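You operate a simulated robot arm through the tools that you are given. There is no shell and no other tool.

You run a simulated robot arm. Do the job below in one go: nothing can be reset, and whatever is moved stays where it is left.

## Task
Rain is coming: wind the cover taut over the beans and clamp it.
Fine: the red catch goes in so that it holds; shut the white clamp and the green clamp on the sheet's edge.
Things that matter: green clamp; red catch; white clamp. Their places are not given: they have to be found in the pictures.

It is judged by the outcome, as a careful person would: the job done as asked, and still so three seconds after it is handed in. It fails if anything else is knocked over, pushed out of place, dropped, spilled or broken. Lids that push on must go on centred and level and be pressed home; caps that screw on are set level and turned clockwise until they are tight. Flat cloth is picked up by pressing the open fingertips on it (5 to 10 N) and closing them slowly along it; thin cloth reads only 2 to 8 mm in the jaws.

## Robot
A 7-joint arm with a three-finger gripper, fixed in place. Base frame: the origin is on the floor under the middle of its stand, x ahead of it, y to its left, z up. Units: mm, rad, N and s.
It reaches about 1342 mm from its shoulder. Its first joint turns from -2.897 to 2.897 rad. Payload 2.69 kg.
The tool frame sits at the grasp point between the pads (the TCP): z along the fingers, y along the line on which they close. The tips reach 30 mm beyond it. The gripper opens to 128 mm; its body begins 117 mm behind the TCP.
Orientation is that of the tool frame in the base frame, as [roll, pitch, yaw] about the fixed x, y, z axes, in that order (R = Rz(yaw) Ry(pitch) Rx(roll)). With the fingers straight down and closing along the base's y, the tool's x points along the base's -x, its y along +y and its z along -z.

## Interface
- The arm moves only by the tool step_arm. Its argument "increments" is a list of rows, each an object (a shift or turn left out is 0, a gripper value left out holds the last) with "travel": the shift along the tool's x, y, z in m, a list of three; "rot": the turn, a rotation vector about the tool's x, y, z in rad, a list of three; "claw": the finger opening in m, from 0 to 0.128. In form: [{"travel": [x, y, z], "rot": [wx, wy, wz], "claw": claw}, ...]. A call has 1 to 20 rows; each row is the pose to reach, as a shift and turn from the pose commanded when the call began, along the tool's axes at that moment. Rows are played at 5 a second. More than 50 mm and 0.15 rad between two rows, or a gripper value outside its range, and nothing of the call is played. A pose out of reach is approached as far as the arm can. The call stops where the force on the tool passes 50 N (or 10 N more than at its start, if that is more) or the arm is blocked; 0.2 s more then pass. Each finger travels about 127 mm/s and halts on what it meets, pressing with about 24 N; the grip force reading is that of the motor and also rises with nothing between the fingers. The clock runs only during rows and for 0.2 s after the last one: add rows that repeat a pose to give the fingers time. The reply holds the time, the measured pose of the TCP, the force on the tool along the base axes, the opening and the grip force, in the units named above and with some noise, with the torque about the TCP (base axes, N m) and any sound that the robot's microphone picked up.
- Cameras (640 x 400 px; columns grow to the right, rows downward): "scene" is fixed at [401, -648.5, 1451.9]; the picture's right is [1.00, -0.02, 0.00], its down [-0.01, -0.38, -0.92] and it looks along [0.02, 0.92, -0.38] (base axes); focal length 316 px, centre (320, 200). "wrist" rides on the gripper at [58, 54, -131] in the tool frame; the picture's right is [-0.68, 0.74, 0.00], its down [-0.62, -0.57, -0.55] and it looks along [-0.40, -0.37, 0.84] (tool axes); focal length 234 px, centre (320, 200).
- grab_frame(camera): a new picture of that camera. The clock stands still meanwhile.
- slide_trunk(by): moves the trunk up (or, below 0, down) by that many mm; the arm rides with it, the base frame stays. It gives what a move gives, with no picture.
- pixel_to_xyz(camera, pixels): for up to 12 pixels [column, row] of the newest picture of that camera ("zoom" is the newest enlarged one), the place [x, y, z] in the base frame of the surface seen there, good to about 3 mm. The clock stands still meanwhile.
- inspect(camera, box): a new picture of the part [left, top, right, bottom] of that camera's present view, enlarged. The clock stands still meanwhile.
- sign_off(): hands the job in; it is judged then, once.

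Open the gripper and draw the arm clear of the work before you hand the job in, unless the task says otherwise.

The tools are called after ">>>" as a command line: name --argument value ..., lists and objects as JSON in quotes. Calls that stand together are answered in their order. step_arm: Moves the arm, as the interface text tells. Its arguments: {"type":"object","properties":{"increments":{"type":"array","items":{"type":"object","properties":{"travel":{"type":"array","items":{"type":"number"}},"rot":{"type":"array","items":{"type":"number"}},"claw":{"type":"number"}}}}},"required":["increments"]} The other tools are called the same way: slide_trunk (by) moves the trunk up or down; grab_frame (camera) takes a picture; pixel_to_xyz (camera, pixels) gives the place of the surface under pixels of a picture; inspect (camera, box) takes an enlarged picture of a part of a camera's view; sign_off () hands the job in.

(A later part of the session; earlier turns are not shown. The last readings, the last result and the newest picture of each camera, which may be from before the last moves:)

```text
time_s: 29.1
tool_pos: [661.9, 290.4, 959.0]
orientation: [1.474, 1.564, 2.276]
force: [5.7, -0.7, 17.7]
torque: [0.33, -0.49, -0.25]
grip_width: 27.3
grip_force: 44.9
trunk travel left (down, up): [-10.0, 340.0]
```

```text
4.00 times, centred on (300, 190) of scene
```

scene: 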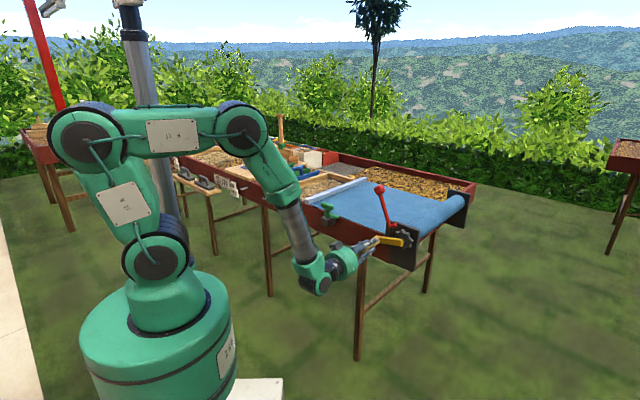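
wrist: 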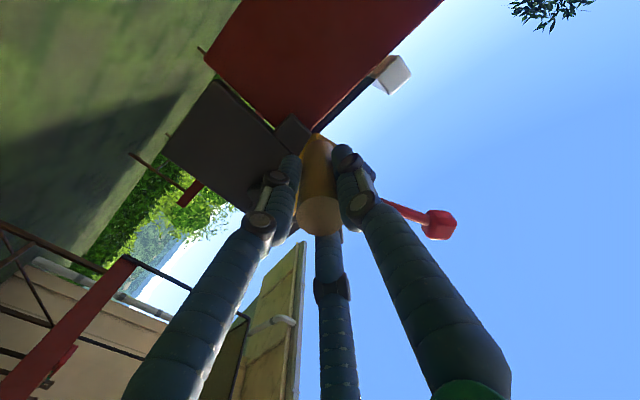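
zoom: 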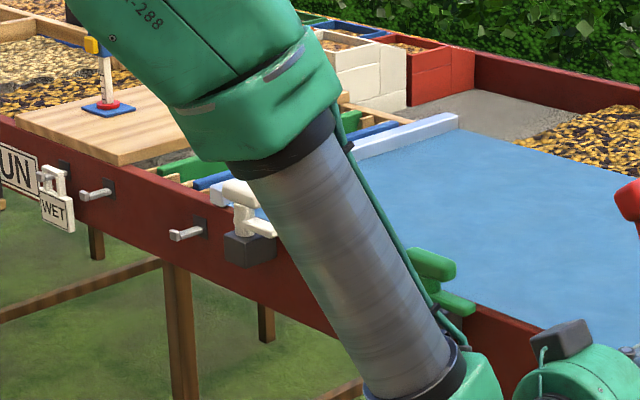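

No stop yet; z force of 18 N shows I'm ~2 mm low. I'll go 16° further with a 2 mm lift and check the load.

>>> step_arm --increments '[{"travel": [-0.0015, 0.0063, 0.0]}, {"travel": [-0.0022, 0.0126, 0.0]}, {"travel": [-0.0016, 0.0188, 0.0]}, {"travel": [-0.0006, 0.025, 0.0]}, {"travel": [-0.0006, 0.025, 0.0]}]'

>>> inspect --camera "scene" --box '[220, 140, 380, 240]'

```text
time_s: 29.9
tool_pos: [656.4, 296.1, 961.7]
orientation: [1.887, 1.561, 2.674]
force: [17.6, -4.4, -4.8]
torque: [-0.14, 0.22, -1.41]
grip_width: 27.3
grip_force: 45.1
trunk travel left (down, up): [-10.0, 340.0]
stopped in row 3: the force on the tool passed its limit at 58 N (the readings are from after the stop); the commanded pose is now the measured one
```

```text
4.00 times, centred on (300, 190) of scene
```

zoom: 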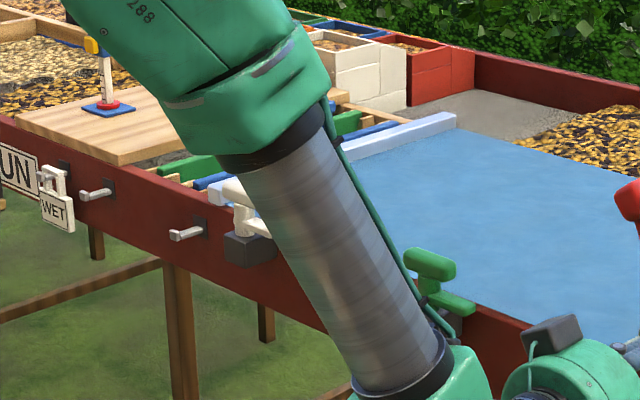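

The wind-up came to a hard stop after exactly two turns (handle back at top, u≈254.8, z≈961.7), with the bar over the divider – the cover is taut. I'll hold still a moment to read the steady back-tension and view the scene.

>>> step_arm --increments '[{"travel": [0, 0, 0]}, {"travel": [0, 0, 0]}]'

>>> grab_frame --camera "wrist"

>>> grab_frame --camera "scene"

```text
time_s: 30.5
tool_pos: [656.6, 296.7, 960.5]
orientation: [1.88, 1.559, 2.667]
force: [26.9, -16.3, -9.5]
torque: [-0.31, 0.14, -1.2]
grip_width: 27.3
grip_force: 45.0
trunk travel left (down, up): [-10.0, 340.0]
```

```text
taken
```

wrist: 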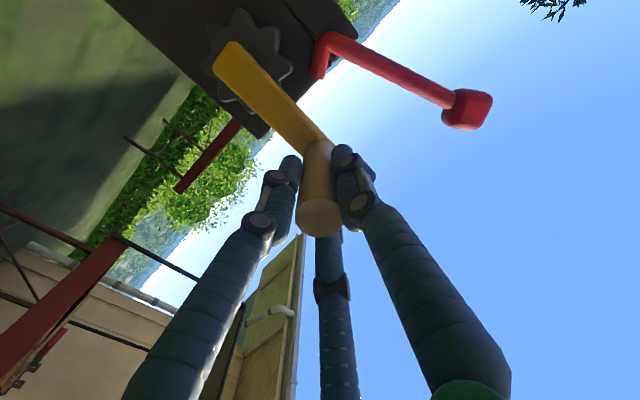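

```text
taken
```

scene: 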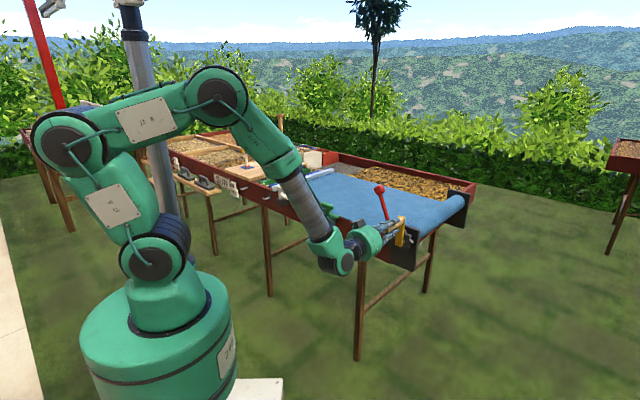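

There's 30 N toward +u on the tool. To tell hard-stop pressing from back-tension, I'll ease back 3 mm and read again.

>>> step_arm --increments '[{"travel": [0, -0.0015, 0]}, {"travel": [0, -0.003, 0]}, {"travel": [0, -0.003, 0]}]'

```text
time_s: 31.3
tool_pos: [656.9, 296.6, 960.4]
orientation: [1.965, 1.56, 2.757]
force: [7.0, -4.0, -10.1]
torque: [-0.01, 0.32, 0.17]
grip_width: 27.1
grip_force: 44.5
trunk travel left (down, up): [-10.0, 340.0]
```

Force dropped to 8 N without the handle moving, so it was just the hard stop. Ease 2 mm more to see if it goes to zero.

>>> step_arm --increments '[{"travel": [0, -0.001, 0]}, {"travel": [0, -0.002, 0]}, {"travel": [0, -0.002, 0]}]'

```text
time_s: 32.1
tool_pos: [658.7, 296.1, 960.1]
orientation: [1.983, 1.561, 2.774]
force: [-4.2, 3.6, -10.6]
torque: [0.15, 0.63, 0.47]
grip_width: 27.2
grip_force: 44.8
trunk travel left (down, up): [-10.0, 340.0]
```

Force flipped sign, so friction holds the crank with no strong spring-back. I'll press it back to the stop lightly, then open the fingers and see whether it stays.

>>> step_arm --increments '[{"travel": [0, 0.002, 0]}, {"travel": [0, 0.004, 0]}, {"travel": [0, 0.004, 0]}]'

>>> inspect --camera "wrist" --box '[160, 0, 420, 165]'

```text
time_s: 32.9
tool_pos: [656.7, 296.5, 960.7]
orientation: [1.89, 1.561, 2.676]
force: [8.5, -12.7, -16.1]
torque: [-0.44, 0.17, -0.83]
grip_width: 27.3
grip_force: 45.0
trunk travel left (down, up): [-10.0, 340.0]
```

```text
2.42 times, centred on (290, 82) of wrist
```

zoom: 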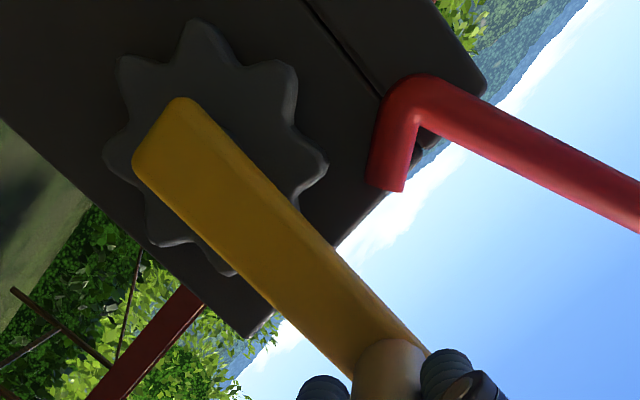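

Clear view: 8-toothed wheel, centre about (216,153) in the zoom, pawl tip at (388,185). I'll measure teeth and pawl more precisely.

>>> pixel_to_xyz --camera "zoom" --pixels '[[318, 165], [285, 72], [197, 33], [128, 70], [115, 150], [160, 235], [290, 140], [240, 80], [388, 183], [410, 95], [432, 148], [540, 155]]'

>>> pixel_to_xyz --camera "zoom" --pixels '[[375, 180], [400, 180], [395, 150], [405, 130], [385, 100], [440, 95], [300, 190], [180, 130], [360, 330], [390, 370], [480, 120], [600, 190]]'

```text
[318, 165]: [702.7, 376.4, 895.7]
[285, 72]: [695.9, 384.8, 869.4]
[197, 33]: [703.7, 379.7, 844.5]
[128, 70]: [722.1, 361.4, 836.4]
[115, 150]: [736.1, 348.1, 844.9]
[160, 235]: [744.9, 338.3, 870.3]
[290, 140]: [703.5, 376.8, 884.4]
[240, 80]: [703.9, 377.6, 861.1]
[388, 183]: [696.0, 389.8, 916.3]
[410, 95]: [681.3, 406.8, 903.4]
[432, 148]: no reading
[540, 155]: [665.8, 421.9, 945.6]
```

```text
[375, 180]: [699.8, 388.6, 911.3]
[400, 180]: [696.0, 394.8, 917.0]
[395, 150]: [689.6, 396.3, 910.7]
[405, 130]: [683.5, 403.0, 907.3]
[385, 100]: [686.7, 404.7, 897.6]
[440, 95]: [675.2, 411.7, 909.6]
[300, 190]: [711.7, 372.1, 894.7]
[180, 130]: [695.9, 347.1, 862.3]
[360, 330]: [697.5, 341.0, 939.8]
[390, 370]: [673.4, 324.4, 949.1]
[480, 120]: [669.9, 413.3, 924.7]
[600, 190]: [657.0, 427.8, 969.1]
```

Teeth sit at multiples of 45° (tips at 135° and 180°), so a valley faces the pawl. I'll open the fingers and back straight out along the handle axis, then check the crank stayed.

>>> step_arm --increments '[{"claw": 0.05}, {"claw": 0.09}, {"claw": 0.12}, {"claw": 0.12}]'

>>> step_arm --increments '[{"travel": [0, 0, -0.035]}, {"travel": [0, 0, -0.07]}, {"travel": [0, 0, -0.105]}, {"travel": [0, 0, -0.13]}, {"travel": [0, 0, -0.13]}]'

>>> grab_frame --camera "wrist"

>>> grab_frame --camera "scene"

```text
time_s: 33.9
tool_pos: [655.9, 297.8, 961.3]
orientation: [1.815, 1.563, 2.601]
force: [0.5, -0.7, 0.5]
torque: [0.02, -0.02, -0.01]
grip_width: 120.0
grip_force: 0.1
trunk travel left (down, up): [-10.0, 340.0]
```

```text
time_s: 35.1
tool_pos: [563.4, 205.0, 961.2]
orientation: [1.82, 1.563, 2.611]
force: [-0.3, -0.9, -0.9]
torque: [-0.04, 0.0, -0.03]
grip_width: 120.0
grip_force: 0.2
trunk travel left (down, up): [-10.0, 340.0]
```

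```text
taken
```

wrist: 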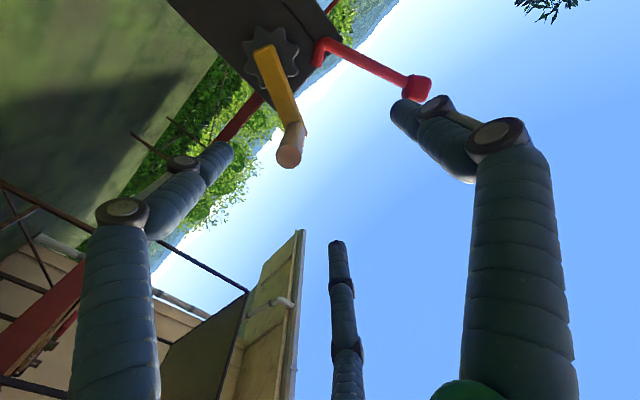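

```text
taken
```

scene: 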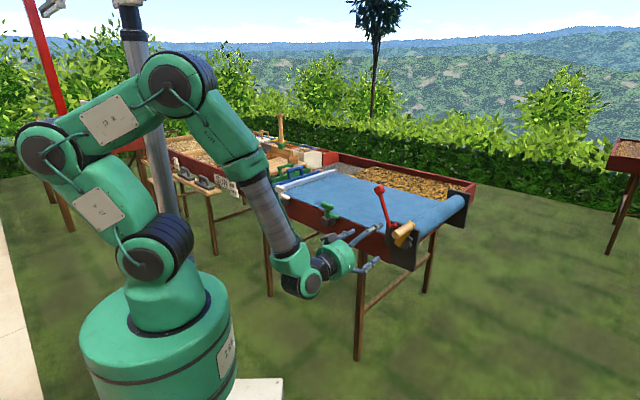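

The handle appears to have sprung back toward +u by roughly 20° after release. I'll wait one second and look again to see whether it keeps unwinding.

>>> inspect --camera "wrist" --box '[220, 0, 460, 165]'

>>> step_arm --increments '[{"travel": [0, 0, 0]}, {"travel": [0, 0, 0]}, {"travel": [0, 0, 0]}, {"travel": [0, 0, 0]}]'

>>> inspect --camera "wrist" --box '[220, 0, 460, 165]'

```text
2.42 times, centred on (340, 82) of wrist
```

zoom: 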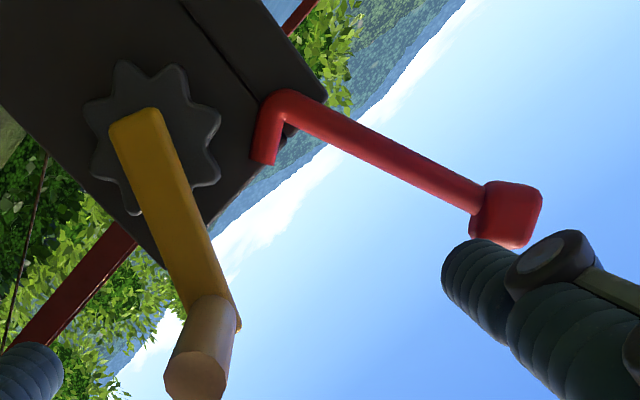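

```text
time_s: 36.1
tool_pos: [563.9, 204.6, 960.0]
orientation: [1.83, 1.561, 2.622]
force: [0.6, 0.6, -0.3]
torque: [0.0, -0.01, 0.0]
grip_width: 120.1
grip_force: 0.1
trunk travel left (down, up): [-10.0, 340.0]
```

```text
2.42 times, centred on (340, 82) of wrist
```

zoom: 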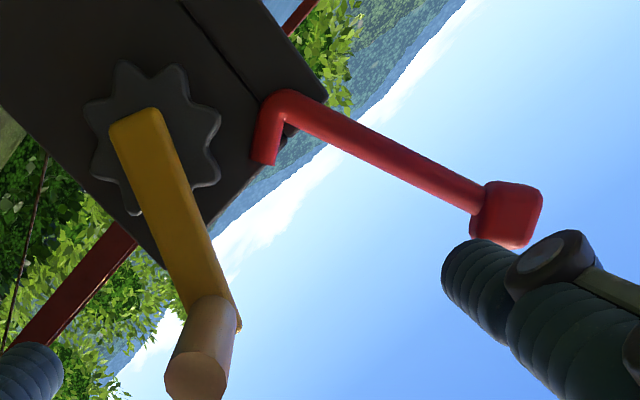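

It settled about 20° back from the stop, so the cover has a spring-back and must be held by the catch; the catch should go in first so the wheel ratchets as I wind. I'll close the fingers, lift and shift to the −u side of the red knob.

>>> step_arm --increments '[{"travel": [-0.02, 0.035, 0], "claw": 0.08}, {"travel": [-0.04, 0.07, 0], "claw": 0.04}, {"travel": [-0.06, 0.105, 0], "claw": 0.0}, {"travel": [-0.075, 0.14, 0]}, {"travel": [-0.085, 0.173, 0]}, {"travel": [-0.085, 0.173, 0]}]'

>>> grab_frame --camera "wrist"

>>> inspect --camera "scene" --box '[290, 150, 460, 270]'

```text
time_s: 37.5
tool_pos: [440.2, 327.9, 1048.2]
orientation: [1.852, 1.562, 2.64]
force: [0.5, -0.7, 0.3]
torque: [0.03, -0.04, -0.01]
grip_width: 2.0
grip_force: 24.0
trunk travel left (down, up): [-10.0, 340.0]
```

```text
taken
```

wrist: 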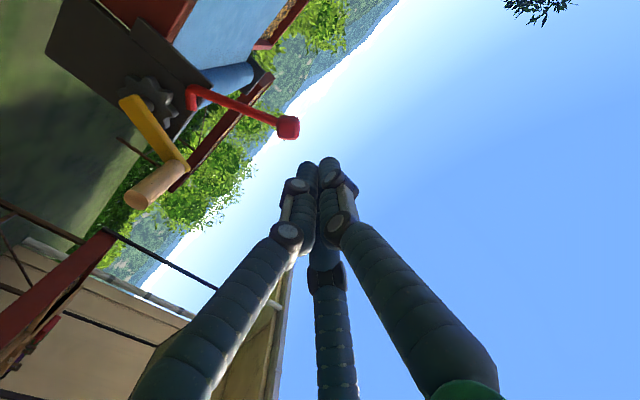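

```text
3.33 times, centred on (375, 210) of scene
```

zoom: 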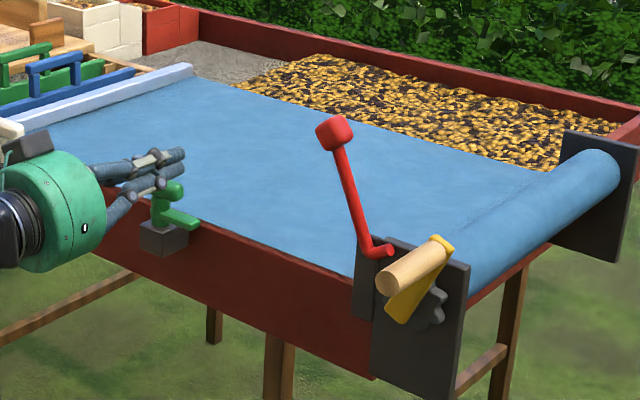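

Fingers are closed at u≈79, z≈1048. I'll measure the knob from here before advancing beside it.

>>> pixel_to_xyz --camera "wrist" --pixels '[[288, 127], [296, 125], [282, 130], [290, 135], [288, 118], [270, 118], [240, 107], [200, 92], [190, 105], [148, 195], [160, 105], [320, 170]]'

```text
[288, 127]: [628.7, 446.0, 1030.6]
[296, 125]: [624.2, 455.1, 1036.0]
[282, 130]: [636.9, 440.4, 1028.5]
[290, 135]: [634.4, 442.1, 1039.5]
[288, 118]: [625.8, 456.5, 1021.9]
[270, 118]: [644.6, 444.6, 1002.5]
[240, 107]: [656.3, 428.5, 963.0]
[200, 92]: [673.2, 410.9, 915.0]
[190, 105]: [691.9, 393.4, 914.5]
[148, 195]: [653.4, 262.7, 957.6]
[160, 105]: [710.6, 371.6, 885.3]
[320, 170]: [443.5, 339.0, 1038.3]
```

Knob's near face is at u≈119, v 759–790, z 1020–1053. Advance the closed fingers beside it along n.

>>> step_arm --increments '[{"travel": [0, 0, 0.045]}, {"travel": [0, 0, 0.09]}, {"travel": [0, 0, 0.135]}, {"travel": [0, 0, 0.18]}, {"travel": [0, 0, 0.222]}, {"travel": [0, 0, 0.222]}]'

>>> grab_frame --camera "wrist"

>>> inspect --camera "scene" --box '[290, 150, 460, 270]'

```text
time_s: 38.9
tool_pos: [609.9, 470.2, 1050.9]
orientation: [2.234, 1.559, 3.045]
force: [0.1, 0.1, -0.6]
torque: [-0.02, 0.02, -0.05]
grip_width: 1.9
grip_force: 23.9
out of reach, approached as far as the arm can: row 3, 4, 5, 6
trunk travel left (down, up): [-10.0, 340.0]
```

```text
taken
```

wrist: 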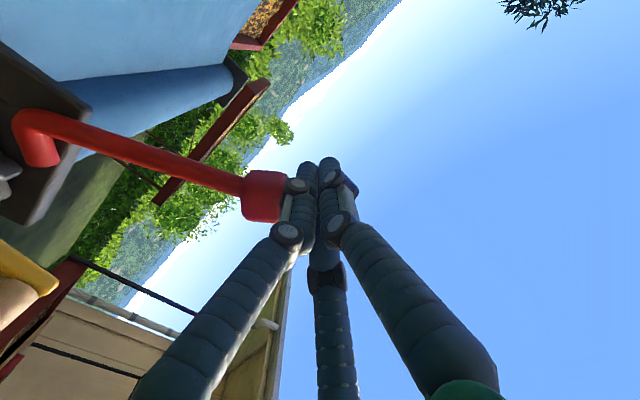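

```text
3.33 times, centred on (375, 210) of scene
```

zoom: 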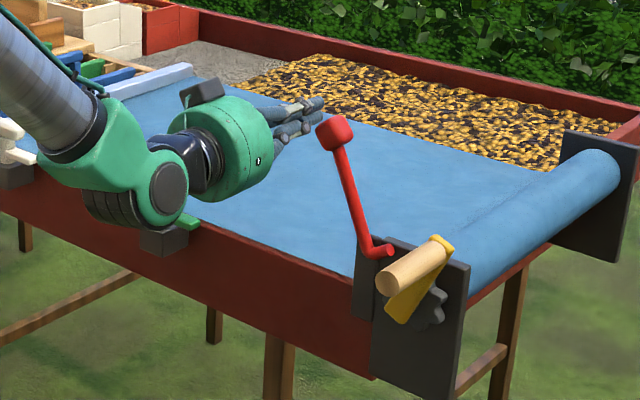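

Fingers are now beside the knob (u≈99, v≈764). I'll push toward +u in 10 mm steps, watching the force.

>>> step_arm --increments '[{"travel": [0, -0.012, 0]}, {"travel": [0, -0.024, 0]}, {"travel": [0, -0.036, 0]}, {"travel": [0, -0.048, 0]}, {"travel": [0, -0.06, 0]}, {"travel": [0, -0.06, 0]}]'

>>> inspect --camera "scene" --box '[330, 150, 460, 244]'

>>> grab_frame --camera "wrist"

```text
time_s: 39.6
tool_pos: [632.2, 451.7, 1058.5]
orientation: [0.483, 1.558, 1.275]
force: [-0.3, 0.7, -0.6]
torque: [0.04, -0.05, 0.01]
grip_width: 2.1
grip_force: 23.8
trunk travel left (down, up): [-10.0, 340.0]
stopped in row 3: the force on the tool passed its limit at 54 N (the readings are from after the stop); the commanded pose is now the measured one
```

```text
4.26 times, centred on (395, 197) of scene
```

zoom: 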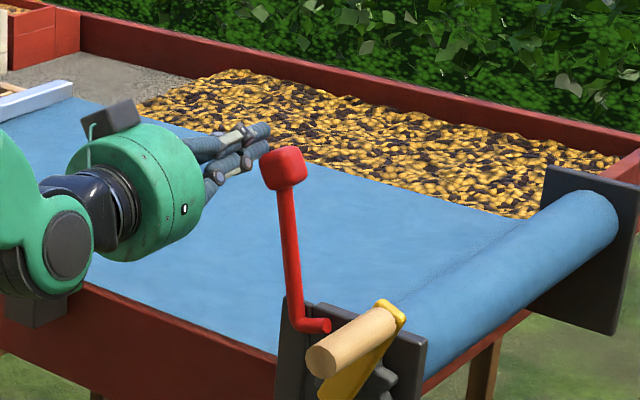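

```text
taken
```

wrist: 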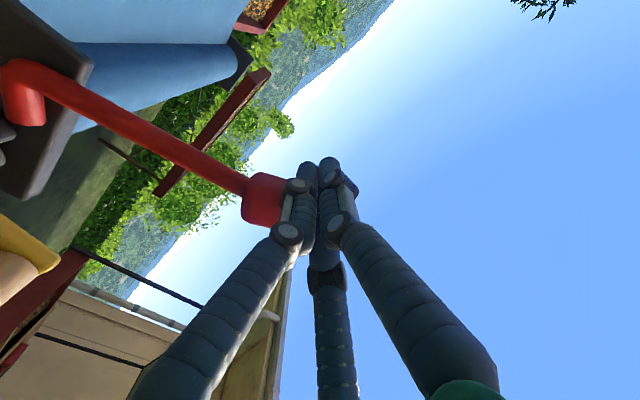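

The knob swung over partly (lever now nearer vertical) and the call stopped on a 54 N peak, now 0 N. I'll continue pushing more gently, slightly lower.

>>> step_arm --increments '[{"travel": [0.003, -0.004, 0]}, {"travel": [0.006, -0.008, 0]}, {"travel": [0.008, -0.012, 0]}, {"travel": [0.008, -0.016, 0]}, {"travel": [0.008, -0.02, 0]}, {"travel": [0.008, -0.024, 0]}, {"travel": [0.008, -0.028, 0]}, {"travel": [0.008, -0.032, 0]}, {"travel": [0.008, -0.032, 0]}]'

>>> inspect --camera "scene" --box '[330, 150, 460, 244]'

>>> grab_frame --camera "wrist"

```text
time_s: 41.6
tool_pos: [654.5, 429.9, 1052.0]
orientation: [0.377, 1.558, 1.17]
force: [0.6, -0.5, -0.7]
torque: [-0.03, -0.02, -0.02]
grip_width: 2.0
grip_force: 24.0
trunk travel left (down, up): [-10.0, 340.0]
```

```text
4.26 times, centred on (395, 197) of scene
```

zoom: 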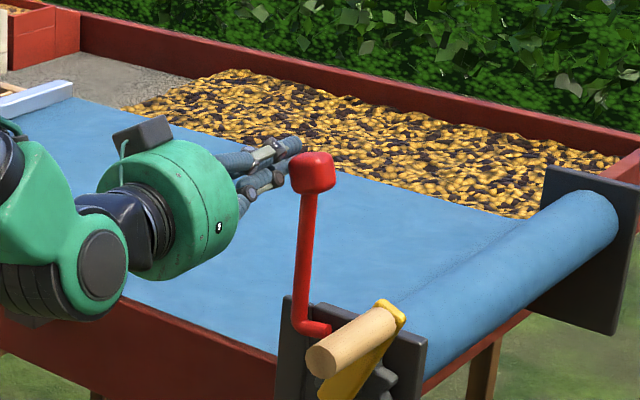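

```text
taken
```

wrist: 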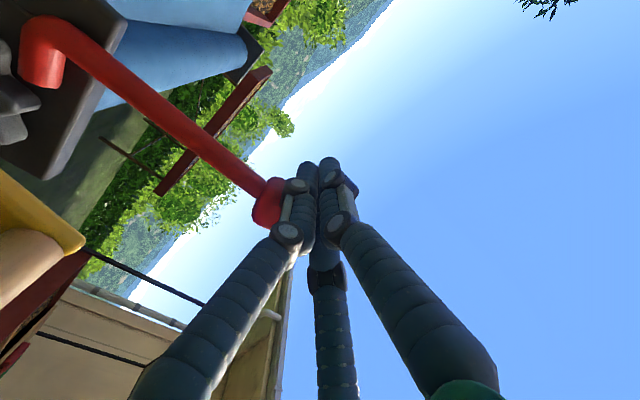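

It moves freely; the lever is now upright and the pawl is swinging down toward the wheel. I continue the push in 4 mm steps.

>>> step_arm --increments '[{"travel": [0, -0.004, 0]}, {"travel": [0, -0.008, 0]}, {"travel": [0, -0.012, 0]}, {"travel": [0, -0.016, 0]}, {"travel": [0.001, -0.02, 0]}, {"travel": [0.002, -0.024, 0]}, {"travel": [0.003, -0.028, 0]}, {"travel": [0.003, -0.028, 0]}]'

>>> inspect --camera "scene" --box '[330, 150, 460, 244]'

>>> grab_frame --camera "wrist"

```text
time_s: 43.4
tool_pos: [673.4, 408.8, 1048.6]
orientation: [0.378, 1.557, 1.168]
force: [-0.3, 0.9, 0.1]
torque: [-0.02, 0.01, -0.03]
grip_width: 2.5
grip_force: 23.8
trunk travel left (down, up): [-10.0, 340.0]
```

```text
4.26 times, centred on (395, 197) of scene
```

zoom: 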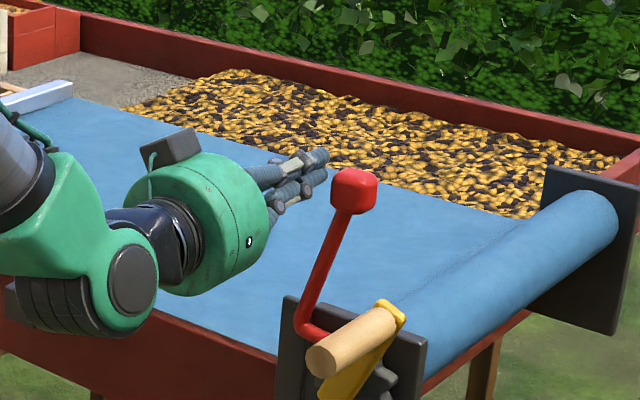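

```text
taken
```

wrist: 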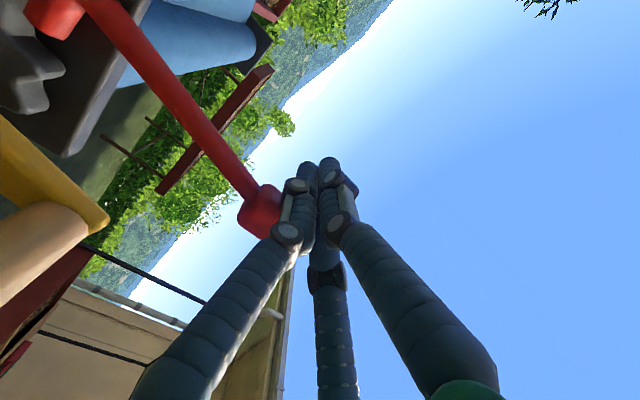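

The lever is now past vertical toward the wheel. I'll enlarge the pawl/wheel in the wrist view.

>>> inspect --camera "wrist" --box '[0, 0, 200, 140]'

>>> inspect --camera "scene" --box '[376, 176, 426, 246]'

```text
2.86 times, centred on (100, 70) of wrist
```

zoom: 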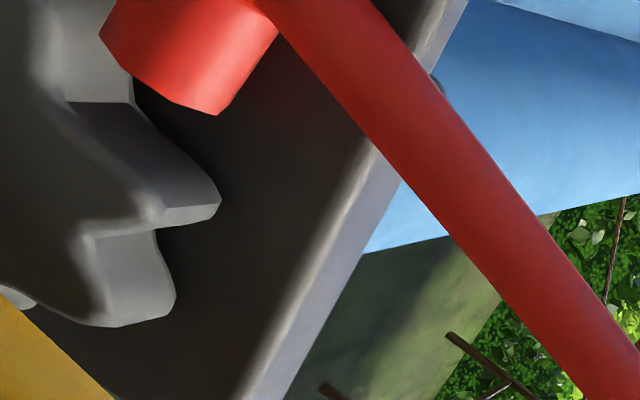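

```text
5.71 times, centred on (401, 211) of scene
```

zoom: 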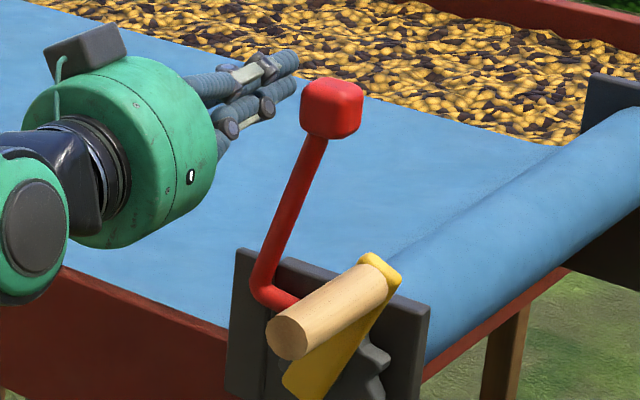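

The pawl tip is entering between teeth. I'll read the knob's position, then continue pushing to the end of its travel.

>>> pixel_to_xyz --camera "zoom" --pixels '[[310, 110], [340, 115], [355, 105], [325, 88], [300, 180], [275, 240], [265, 285], [285, 300]]'

>>> step_arm --increments '[{"travel": [0, -0.004, 0]}, {"travel": [0, -0.008, 0]}, {"travel": [0, -0.012, 0]}, {"travel": [0, -0.016, 0]}, {"travel": [0, -0.02, 0]}, {"travel": [0, -0.02, 0]}]'

>>> inspect --camera "scene" --box '[330, 150, 460, 244]'

>>> inspect --camera "wrist" --box '[0, 0, 320, 200]'

```text
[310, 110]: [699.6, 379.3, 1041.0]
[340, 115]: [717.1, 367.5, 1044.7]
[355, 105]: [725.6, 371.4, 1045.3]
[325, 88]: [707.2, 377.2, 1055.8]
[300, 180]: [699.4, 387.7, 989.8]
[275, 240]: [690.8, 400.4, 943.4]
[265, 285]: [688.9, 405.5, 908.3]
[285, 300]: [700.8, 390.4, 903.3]
```

```text
time_s: 44.8
tool_pos: [685.9, 397.3, 1049.1]
orientation: [0.278, 1.559, 1.072]
force: [-23.9, 19.3, -0.1]
torque: [0.14, 0.07, -0.22]
grip_width: 2.3
grip_force: 24.3
trunk travel left (down, up): [-10.0, 340.0]
```

```text
4.26 times, centred on (395, 197) of scene
```

zoom: 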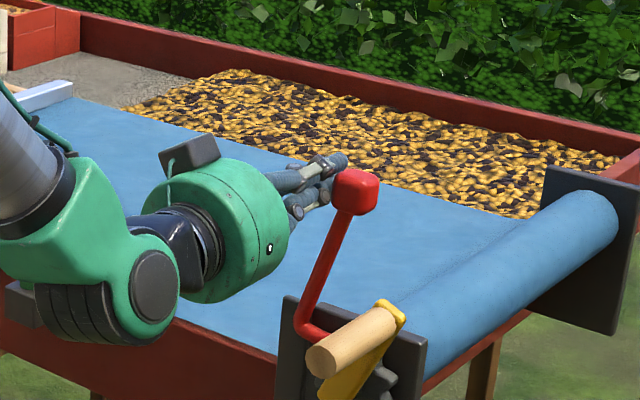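

```text
2.00 times, centred on (160, 100) of wrist
```

zoom: 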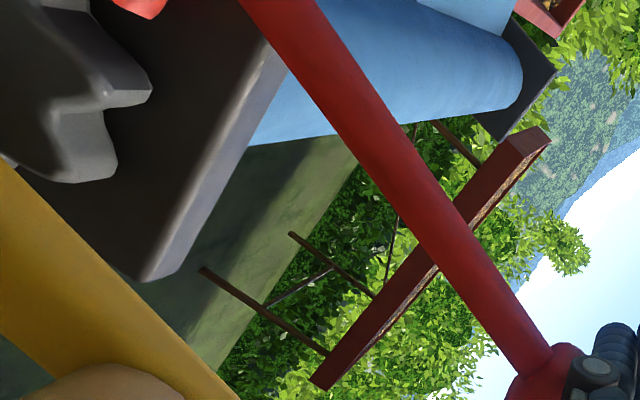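

The catch lever is against its end stop (30 N), leaning ~20° past vertical to the wheel side. I'll back the fingers off toward −u, and retract outward, then check that it stays.

>>> step_arm --increments '[{"travel": [0, 0.02, 0]}, {"travel": [0, 0.045, 0]}, {"travel": [0, 0.045, -0.045]}, {"travel": [0, 0.045, -0.09]}, {"travel": [0, 0.045, -0.135]}, {"travel": [0, 0.045, -0.18]}, {"travel": [0, 0.045, -0.225]}, {"travel": [0, 0.045, -0.225]}]'

>>> inspect --camera "scene" --box '[330, 150, 460, 244]'

>>> grab_frame --camera "wrist"

```text
time_s: 46.6
tool_pos: [496.9, 267.2, 1047.1]
orientation: [0.37, 1.556, 1.16]
force: [-0.2, -0.3, 0.6]
torque: [0.03, -0.01, 0.04]
grip_width: 2.2
grip_force: 23.9
trunk travel left (down, up): [-10.0, 340.0]
```

```text
4.26 times, centred on (395, 197) of scene
```

zoom: 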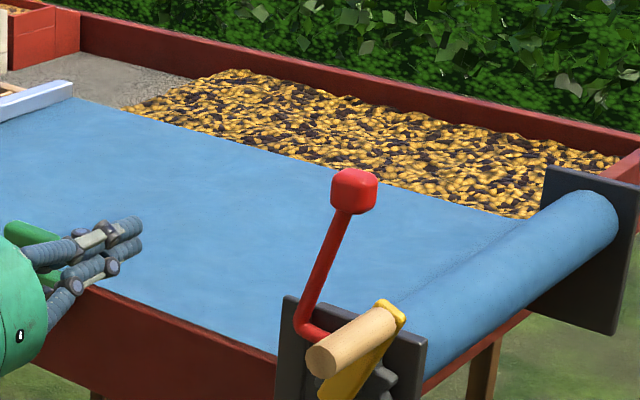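

```text
taken
```

wrist: 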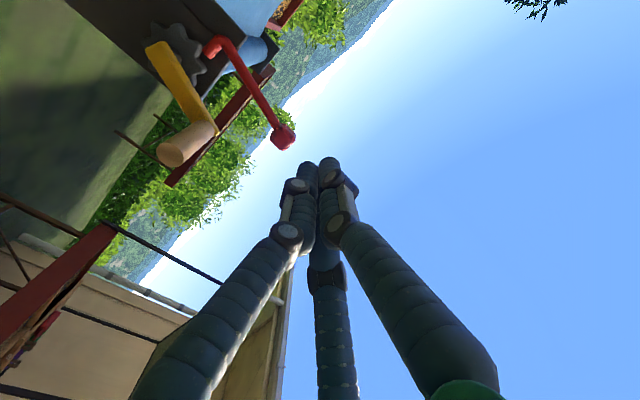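

The catch stays in. Let me enlarge the pawl and wheel from here, and locate the handle.

>>> inspect --camera "wrist" --box '[130, 0, 310, 180]'

>>> pixel_to_xyz --camera "wrist" --pixels '[[172, 155], [165, 150], [180, 155], [200, 132], [160, 60], [190, 95], [210, 45], [215, 60], [240, 60], [283, 137], [190, 60], [175, 35]]'

```text
2.22 times, centred on (220, 90) of wrist
```

zoom: 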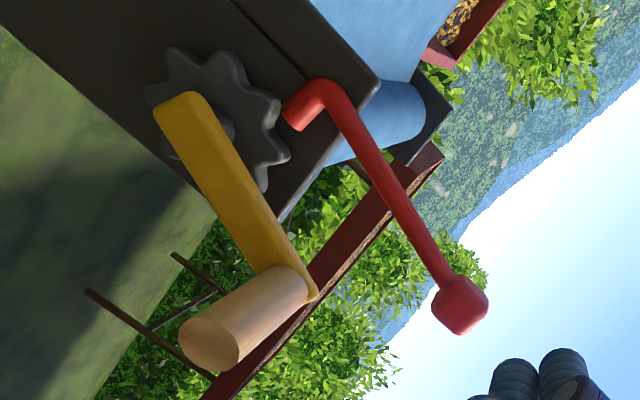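

```text
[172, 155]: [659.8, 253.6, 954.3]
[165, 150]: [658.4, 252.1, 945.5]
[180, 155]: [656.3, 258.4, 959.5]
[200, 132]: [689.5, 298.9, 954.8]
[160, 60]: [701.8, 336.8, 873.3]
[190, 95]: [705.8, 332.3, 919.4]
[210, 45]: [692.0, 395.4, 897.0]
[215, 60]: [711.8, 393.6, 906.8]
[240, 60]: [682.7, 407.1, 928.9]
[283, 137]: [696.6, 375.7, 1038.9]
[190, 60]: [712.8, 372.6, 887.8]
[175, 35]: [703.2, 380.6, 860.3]
```

The pawl tip sits in the gap between two teeth. Handle end is now at (660,253.6,954). I'll open, go in front of the handle and re-grip it.

>>> step_arm --increments '[{"travel": [0.02, -0.03, 0], "claw": 0.03}, {"travel": [0.045, -0.06, 0], "claw": 0.07}, {"travel": [0.07, -0.09, 0], "claw": 0.12}, {"travel": [0.092, -0.1245, 0]}, {"travel": [0.092, -0.1245, 0]}]'

>>> step_arm --increments '[{"travel": [0.0005, 0, 0.035]}, {"travel": [0.001, 0, 0.07]}, {"travel": [0.0015, 0, 0.105]}, {"travel": [0.002, 0, 0.134]}, {"travel": [0.002, 0, 0.134]}]'

>>> grab_frame --camera "wrist"

```text
time_s: 47.8
tool_pos: [588.2, 181.0, 953.7]
orientation: [0.373, 1.556, 1.165]
force: [-0.2, -0.4, 0.0]
torque: [-0.01, 0.01, -0.03]
grip_width: 120.0
grip_force: 0.1
trunk travel left (down, up): [-10.0, 340.0]
```

```text
time_s: 49.0
tool_pos: [680.7, 278.2, 954.6]
orientation: [0.389, 1.557, 1.181]
force: [0.9, -1.1, 0.2]
torque: [0.0, 0.0, -0.02]
grip_width: 120.0
grip_force: 0.1
trunk travel left (down, up): [-10.0, 340.0]
```

```text
taken
```

wrist: 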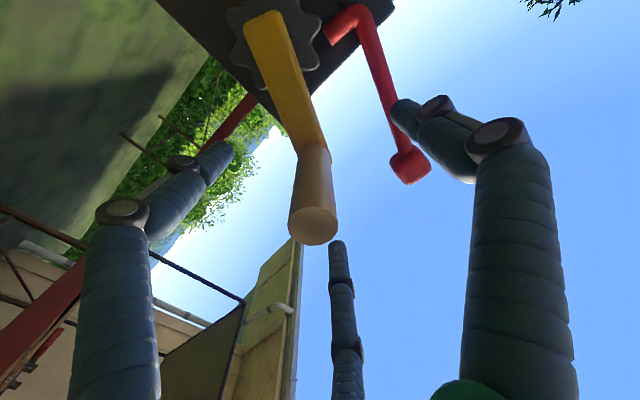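

The fingers surround the handle again (end at (315,225)). Close on it.

>>> step_arm --increments '[{"claw": 0.08}, {"claw": 0.05}, {"claw": 0.036}, {"claw": 0.028}, {"claw": 0.02}, {"claw": 0.02}]'

>>> inspect --camera "wrist" --box '[160, 0, 440, 240]'

```text
time_s: 50.4
tool_pos: [681.6, 276.9, 953.3]
orientation: [0.449, 1.557, 1.24]
force: [-1.5, -0.3, -5.0]
torque: [-0.1, 0.15, 0.0]
grip_width: 31.1
grip_force: 8.2
trunk travel left (down, up): [-10.0, 340.0]
```

```text
1.67 times, centred on (300, 120) of wrist
```

zoom: 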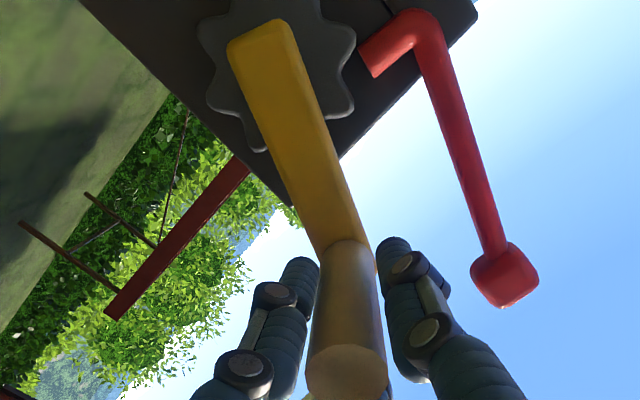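

Grip still settling (31 mm, 8 N); pawl tip at (372,70) sits in the gap between two teeth. Give the fingers a little more time.

>>> step_arm --increments '[{"claw": 0.02}, {"claw": 0.018}, {"claw": 0.018}]'

```text
time_s: 51.2
tool_pos: [680.8, 277.0, 953.0]
orientation: [0.432, 1.557, 1.224]
force: [-2.7, -0.2, -8.8]
torque: [-0.16, 0.23, -0.05]
grip_width: 30.6
grip_force: 9.9
trunk travel left (down, up): [-10.0, 340.0]
```

Now wind forward in small steps (about 4° each) toward the stop with the catch in, listening for the ratchet.

>>> step_arm --increments '[{"travel": [-0.0025, 0.0059, 0]}, {"travel": [-0.0045, 0.012, 0]}, {"travel": [-0.006, 0.0181, 0]}, {"travel": [-0.007, 0.0244, 0]}, {"travel": [-0.007, 0.0244, 0]}]'

>>> inspect --camera "wrist" --box '[160, 0, 440, 240]'

```text
time_s: 52.4
tool_pos: [664.9, 293.8, 959.0]
orientation: [0.481, 1.56, 1.273]
force: [5.4, -5.4, -14.1]
torque: [-0.67, 0.02, -0.42]
grip_width: 27.1
grip_force: 44.9
trunk travel left (down, up): [-10.0, 340.0]
```

```text
1.67 times, centred on (300, 120) of wrist
```

zoom: 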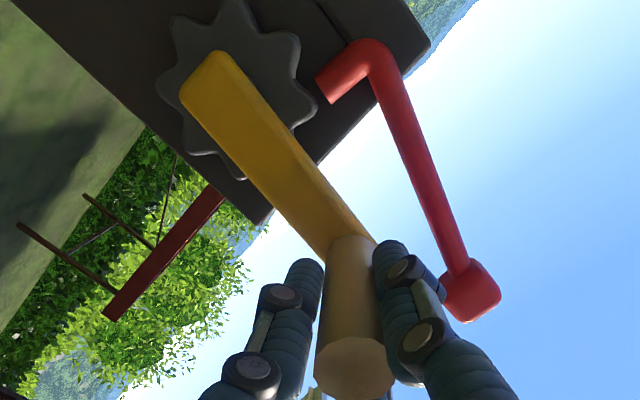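

It turns with the catch in, with about 8 N. Continue to the stop in 2 mm steps.

>>> step_arm --increments '[{"travel": [-0.0007, 0.003, 0]}, {"travel": [-0.0012, 0.006, 0]}, {"travel": [-0.0015, 0.009, 0]}, {"travel": [-0.0015, 0.011, 0]}, {"travel": [-0.0015, 0.011, 0]}]'

>>> inspect --camera "wrist" --box '[160, 0, 440, 240]'

```text
time_s: 53.6
tool_pos: [658.6, 299.0, 959.1]
orientation: [0.677, 1.557, 1.467]
force: [31.0, -21.6, -29.9]
torque: [-0.76, 0.4, -1.62]
grip_width: 27.3
grip_force: 45.3
trunk travel left (down, up): [-10.0, 340.0]
```

```text
1.67 times, centred on (300, 120) of wrist
```

zoom: 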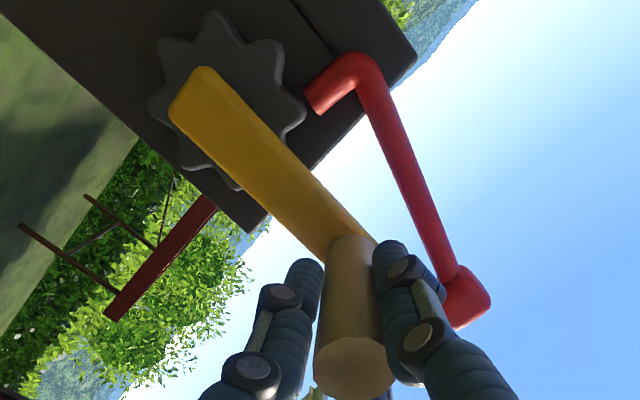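

At the stop again (37 N). Now ease back to see whether the catch holds the wheel against unwinding.

>>> step_arm --increments '[{"travel": [0.001, -0.003, 0]}, {"travel": [0.002, -0.006, 0]}, {"travel": [0.002, -0.006, 0]}]'

>>> step_arm --increments '[{"travel": [0.0, -0.004, 0]}, {"travel": [0.0, -0.008, 0]}, {"travel": [0.0, -0.008, 0]}]'

>>> inspect --camera "wrist" --box '[160, 0, 440, 240]'

```text
time_s: 54.4
tool_pos: [660.6, 297.3, 959.9]
orientation: [0.385, 1.557, 1.177]
force: [-8.9, -0.6, -14.8]
torque: [0.12, 0.65, 0.57]
grip_width: 27.3
grip_force: 44.8
trunk travel left (down, up): [-10.0, 340.0]
```

```text
time_s: 55.2
tool_pos: [666.3, 291.5, 960.1]
orientation: [0.416, 1.558, 1.206]
force: [-6.5, 2.6, -17.3]
torque: [-0.01, 0.64, 0.45]
grip_width: 27.1
grip_force: 44.7
trunk travel left (down, up): [-10.0, 340.0]
```

```text
1.67 times, centred on (300, 120) of wrist
```

zoom: 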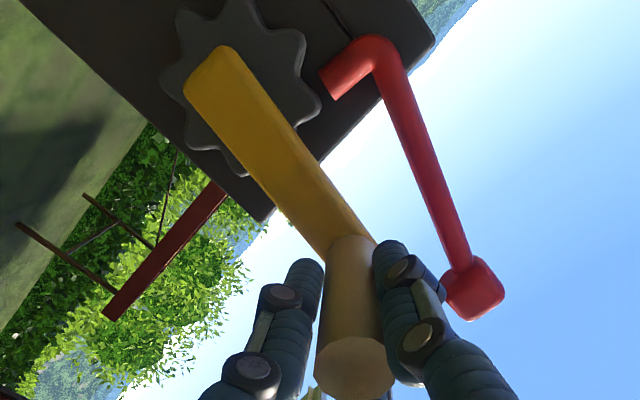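

The wheel isn't held: it followed back to u≈265 (about 7°). I'll check whether the lever has changed angle – measuring knob and pawl now.

>>> pixel_to_xyz --camera "zoom" --pixels '[[470, 290], [455, 285], [480, 305], [440, 220], [400, 110], [375, 55], [335, 85], [330, 92], [310, 100], [290, 45], [303, 115], [285, 75]]'

>>> inspect --camera "scene" --box '[376, 176, 426, 246]'

```text
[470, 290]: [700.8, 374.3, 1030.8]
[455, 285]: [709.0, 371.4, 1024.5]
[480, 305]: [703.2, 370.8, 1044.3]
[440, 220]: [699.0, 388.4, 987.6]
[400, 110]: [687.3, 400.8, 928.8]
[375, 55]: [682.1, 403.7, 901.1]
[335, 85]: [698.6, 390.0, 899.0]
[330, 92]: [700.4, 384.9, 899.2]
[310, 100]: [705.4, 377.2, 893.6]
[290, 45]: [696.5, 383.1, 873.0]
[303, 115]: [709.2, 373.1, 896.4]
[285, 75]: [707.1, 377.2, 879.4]
```

```text
5.71 times, centred on (401, 211) of scene
```

zoom: 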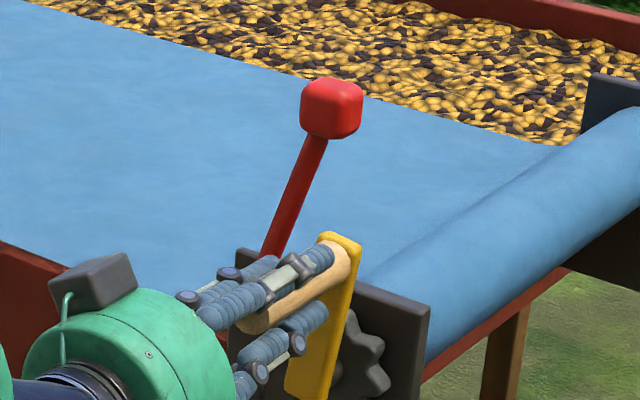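

The lever sits at its own end stop regardless of wheel angle. I need to know whether the bar follows the crank backwards, so I'll measure the bar and the far end now.

>>> inspect --camera "scene" --box '[250, 140, 350, 202]'

```text
6.40 times, centred on (300, 171) of scene
```

zoom: 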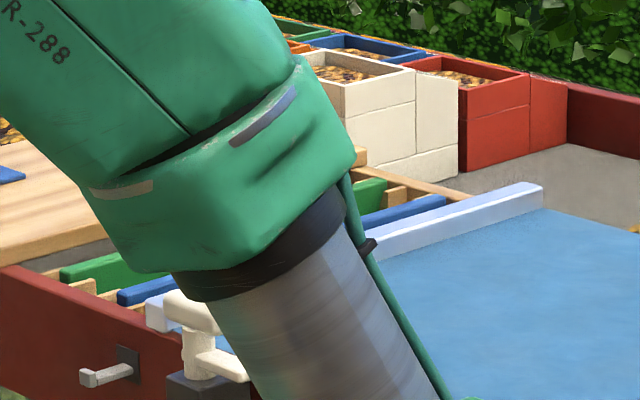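

>>> pixel_to_xyz --camera "zoom" --pixels '[[535, 190], [500, 203], [450, 218], [400, 235], [540, 200], [430, 245], [160, 310], [155, 300], [400, 210], [430, 200], [470, 225], [155, 320]]'

```text
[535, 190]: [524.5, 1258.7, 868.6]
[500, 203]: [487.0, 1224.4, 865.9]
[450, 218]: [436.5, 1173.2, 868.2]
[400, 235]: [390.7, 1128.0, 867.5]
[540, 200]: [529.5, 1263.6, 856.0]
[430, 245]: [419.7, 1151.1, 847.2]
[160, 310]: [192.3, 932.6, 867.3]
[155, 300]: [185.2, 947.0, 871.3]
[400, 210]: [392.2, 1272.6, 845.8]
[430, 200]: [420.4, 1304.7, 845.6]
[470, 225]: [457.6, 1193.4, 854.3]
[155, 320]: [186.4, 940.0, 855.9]
```

The bar follows the crank (u≈−521 now). I'll test properly: wind firmly to the stop with the catch in, then open the fingers and see where the wheel ends up.

>>> step_arm --increments '[{"travel": [0, 0.004, 0]}, {"travel": [0, 0.008, 0]}, {"travel": [0, 0.011, 0]}, {"travel": [0, 0.014, 0]}, {"travel": [0, 0.015, 0]}, {"travel": [0, 0.015, 0]}]'

>>> inspect --camera "wrist" --box '[220, 20, 380, 130]'

```text
time_s: 56.8
tool_pos: [658.4, 298.6, 959.2]
orientation: [0.56, 1.557, 1.346]
force: [18.8, -5.9, -8.1]
torque: [-0.31, 0.32, -1.18]
grip_width: 27.3
grip_force: 45.2
trunk travel left (down, up): [-10.0, 340.0]
stopped in row 6: the force on the tool passed its limit at 51 N (the readings are from after the stop); the commanded pose is now the measured one
```

```text
3.64 times, centred on (300, 75) of wrist
```

zoom: 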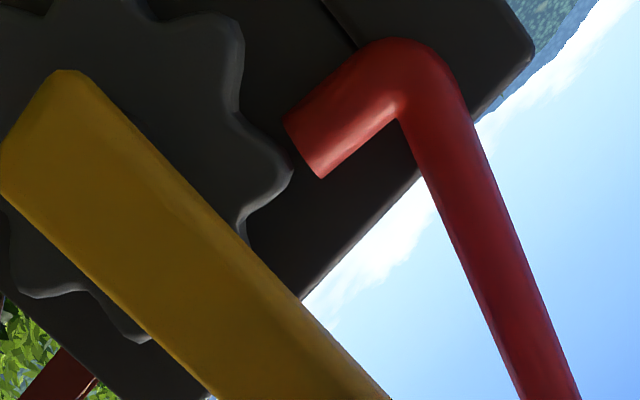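

Close view: the pawl is not yet down in the gap – when I pushed it earlier a tooth tip blocked it; at the stop position the gap is aligned. First I'll measure the true spring-back by loosening the grip slightly into a cage.

>>> step_arm --increments '[{"claw": 0.03}, {"claw": 0.032}, {"claw": 0.034}, {"claw": 0.034}, {"claw": 0.034}]'

>>> inspect --camera "wrist" --box '[160, 0, 440, 240]'

```text
time_s: 58.0
tool_pos: [657.0, 300.8, 959.0]
orientation: [0.39, 1.555, 1.181]
force: [0.7, -1.7, -1.8]
torque: [-0.04, 0.02, -0.14]
grip_width: 35.0
grip_force: 0.7
trunk travel left (down, up): [-10.0, 340.0]
```

```text
1.67 times, centred on (300, 120) of wrist
```

zoom: 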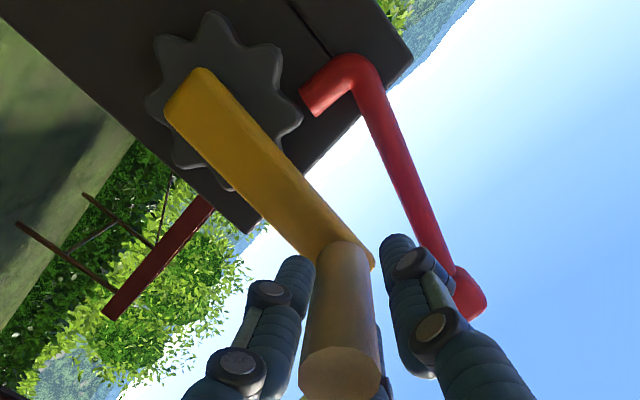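

Barely 2 N of back-force. I'll move the cage slowly back toward +u in small steps and see whether the handle follows.

>>> step_arm --increments '[{"travel": [0, -0.002, 0]}, {"travel": [0, -0.004, 0]}, {"travel": [0, -0.006, 0]}, {"travel": [0, -0.006, 0]}, {"travel": [0, -0.006, 0]}]'

>>> inspect --camera "wrist" --box '[160, 0, 440, 240]'

```text
time_s: 59.2
tool_pos: [661.5, 295.6, 961.1]
orientation: [0.413, 1.556, 1.204]
force: [-1.1, -1.8, -4.0]
torque: [-0.1, 0.12, -0.04]
grip_width: 36.6
grip_force: 2.1
trunk travel left (down, up): [-10.0, 340.0]
```

```text
1.67 times, centred on (300, 120) of wrist
```

zoom: 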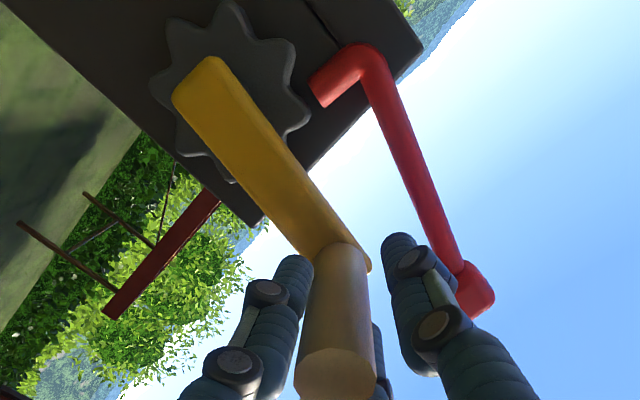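

The handle leans lightly on the +u-side finger and follows. I'll keep easing the cage back slowly to find where the handle settles by itself.

>>> step_arm --increments '[{"travel": [0, -0.002, 0]}, {"travel": [0, -0.004, 0]}, {"travel": [0, -0.006, 0]}, {"travel": [0.0005, -0.008, 0]}, {"travel": [0.0007, -0.01, 0]}, {"travel": [0.0007, -0.01, 0]}, {"travel": [0.0007, -0.01, 0]}]'

>>> inspect --camera "wrist" --box '[160, 0, 440, 240]'

```text
time_s: 60.8
tool_pos: [669.2, 288.8, 958.6]
orientation: [0.437, 1.556, 1.226]
force: [-3.5, -1.0, -10.3]
torque: [-0.12, 0.32, 0.03]
grip_width: 39.2
grip_force: 3.5
trunk travel left (down, up): [-10.0, 340.0]
```

```text
1.67 times, centred on (300, 120) of wrist
```

zoom: 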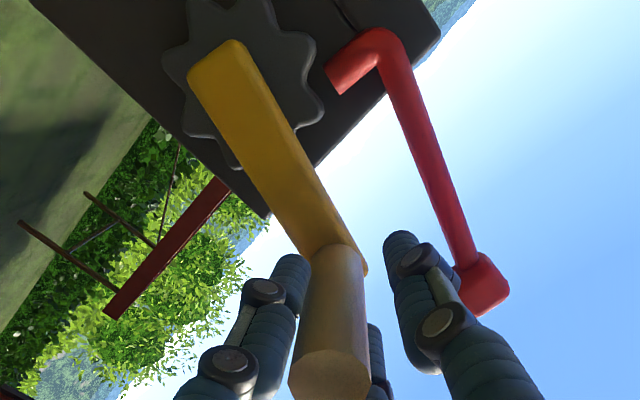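

Let me measure the handle and gear positions now to compute the crank angle.

>>> pixel_to_xyz --camera "zoom" --pixels '[[330, 372], [315, 365], [345, 375], [330, 385], [330, 290], [310, 100], [335, 90], [325, 75], [300, 45], [345, 90], [475, 285], [430, 180]]'

```text
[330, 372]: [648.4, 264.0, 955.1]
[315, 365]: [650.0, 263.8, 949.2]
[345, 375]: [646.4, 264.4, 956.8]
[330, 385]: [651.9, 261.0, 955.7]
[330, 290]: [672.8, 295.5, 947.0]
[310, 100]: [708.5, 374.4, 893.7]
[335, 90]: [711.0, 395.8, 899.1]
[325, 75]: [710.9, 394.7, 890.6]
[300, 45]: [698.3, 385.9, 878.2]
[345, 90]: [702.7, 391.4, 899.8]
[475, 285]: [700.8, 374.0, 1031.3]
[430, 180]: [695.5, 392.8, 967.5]
```

The crank has crept to about −11°, following the finger, so the spring-back is real but weak. To learn how the catch seats, I'll take the crank back to the next gap-aligned position without tension (−45°), then release it there.

>>> step_arm --increments '[{"travel": [0, -0.002, 0], "claw": 0.028}, {"travel": [0, -0.002, 0], "claw": 0.02}, {"travel": [0, -0.002, 0], "claw": 0.02}, {"travel": [0.0019, -0.009, 0]}, {"travel": [0.0038, -0.0156, 0]}, {"travel": [0.0067, -0.022, 0]}, {"travel": [0.0096, -0.0285, 0]}, {"travel": [0.0135, -0.0345, 0]}, {"travel": [0.0174, -0.0402, 0]}, {"travel": [0.0247, -0.0485, 0]}, {"travel": [0.0247, -0.0485, 0]}]'

>>> inspect --camera "wrist" --box '[160, 0, 440, 240]'

```text
time_s: 62.1
tool_pos: [677.3, 281.2, 956.4]
orientation: [0.105, 1.551, 0.906]
force: [-18.9, 11.1, 7.4]
torque: [0.02, 0.17, -0.09]
grip_width: 28.8
grip_force: 44.6
trunk travel left (down, up): [-10.0, 340.0]
stopped in row 6: the force on the tool passed its limit at 57 N (the readings are from after the stop); the commanded pose is now the measured one
```

```text
1.67 times, centred on (300, 120) of wrist
```

zoom: 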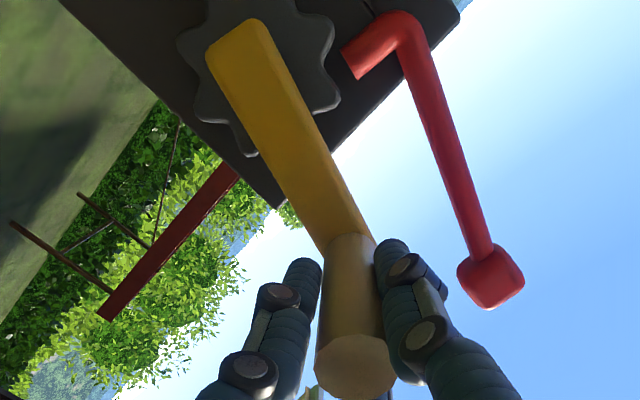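

The crank is blocked against unwinding here at 57 N – so the catch does hold, with some backlash. I'll measure the exact held angle.

>>> pixel_to_xyz --camera "zoom" --pixels '[[355, 368], [340, 362], [370, 370], [352, 380], [355, 290], [325, 110], [335, 95], [330, 40], [350, 70], [360, 78], [490, 275], [450, 170]]'

>>> step_arm --increments '[{"travel": [0, -0.002, 0]}, {"travel": [0, -0.004, 0]}, {"travel": [0, -0.004, 0]}]'

```text
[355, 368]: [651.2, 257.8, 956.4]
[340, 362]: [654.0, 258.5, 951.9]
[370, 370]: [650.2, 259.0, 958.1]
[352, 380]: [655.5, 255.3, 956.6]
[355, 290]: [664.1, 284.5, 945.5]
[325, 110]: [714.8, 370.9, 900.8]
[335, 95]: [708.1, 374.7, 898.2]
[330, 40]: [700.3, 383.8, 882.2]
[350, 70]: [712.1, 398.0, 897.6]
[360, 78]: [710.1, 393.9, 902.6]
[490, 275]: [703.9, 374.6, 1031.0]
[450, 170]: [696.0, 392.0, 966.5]
```

```text
time_s: 62.6
tool_pos: [677.5, 281.9, 956.8]
orientation: [0.132, 1.552, 0.937]
force: [-18.0, 10.8, 3.8]
torque: [0.42, -0.24, 0.18]
grip_width: 27.5
grip_force: 45.3
trunk travel left (down, up): [-10.0, 340.0]
stopped in row 2: the force on the tool passed its limit at 53 N (the readings are from after the stop); the commanded pose is now the measured one
```

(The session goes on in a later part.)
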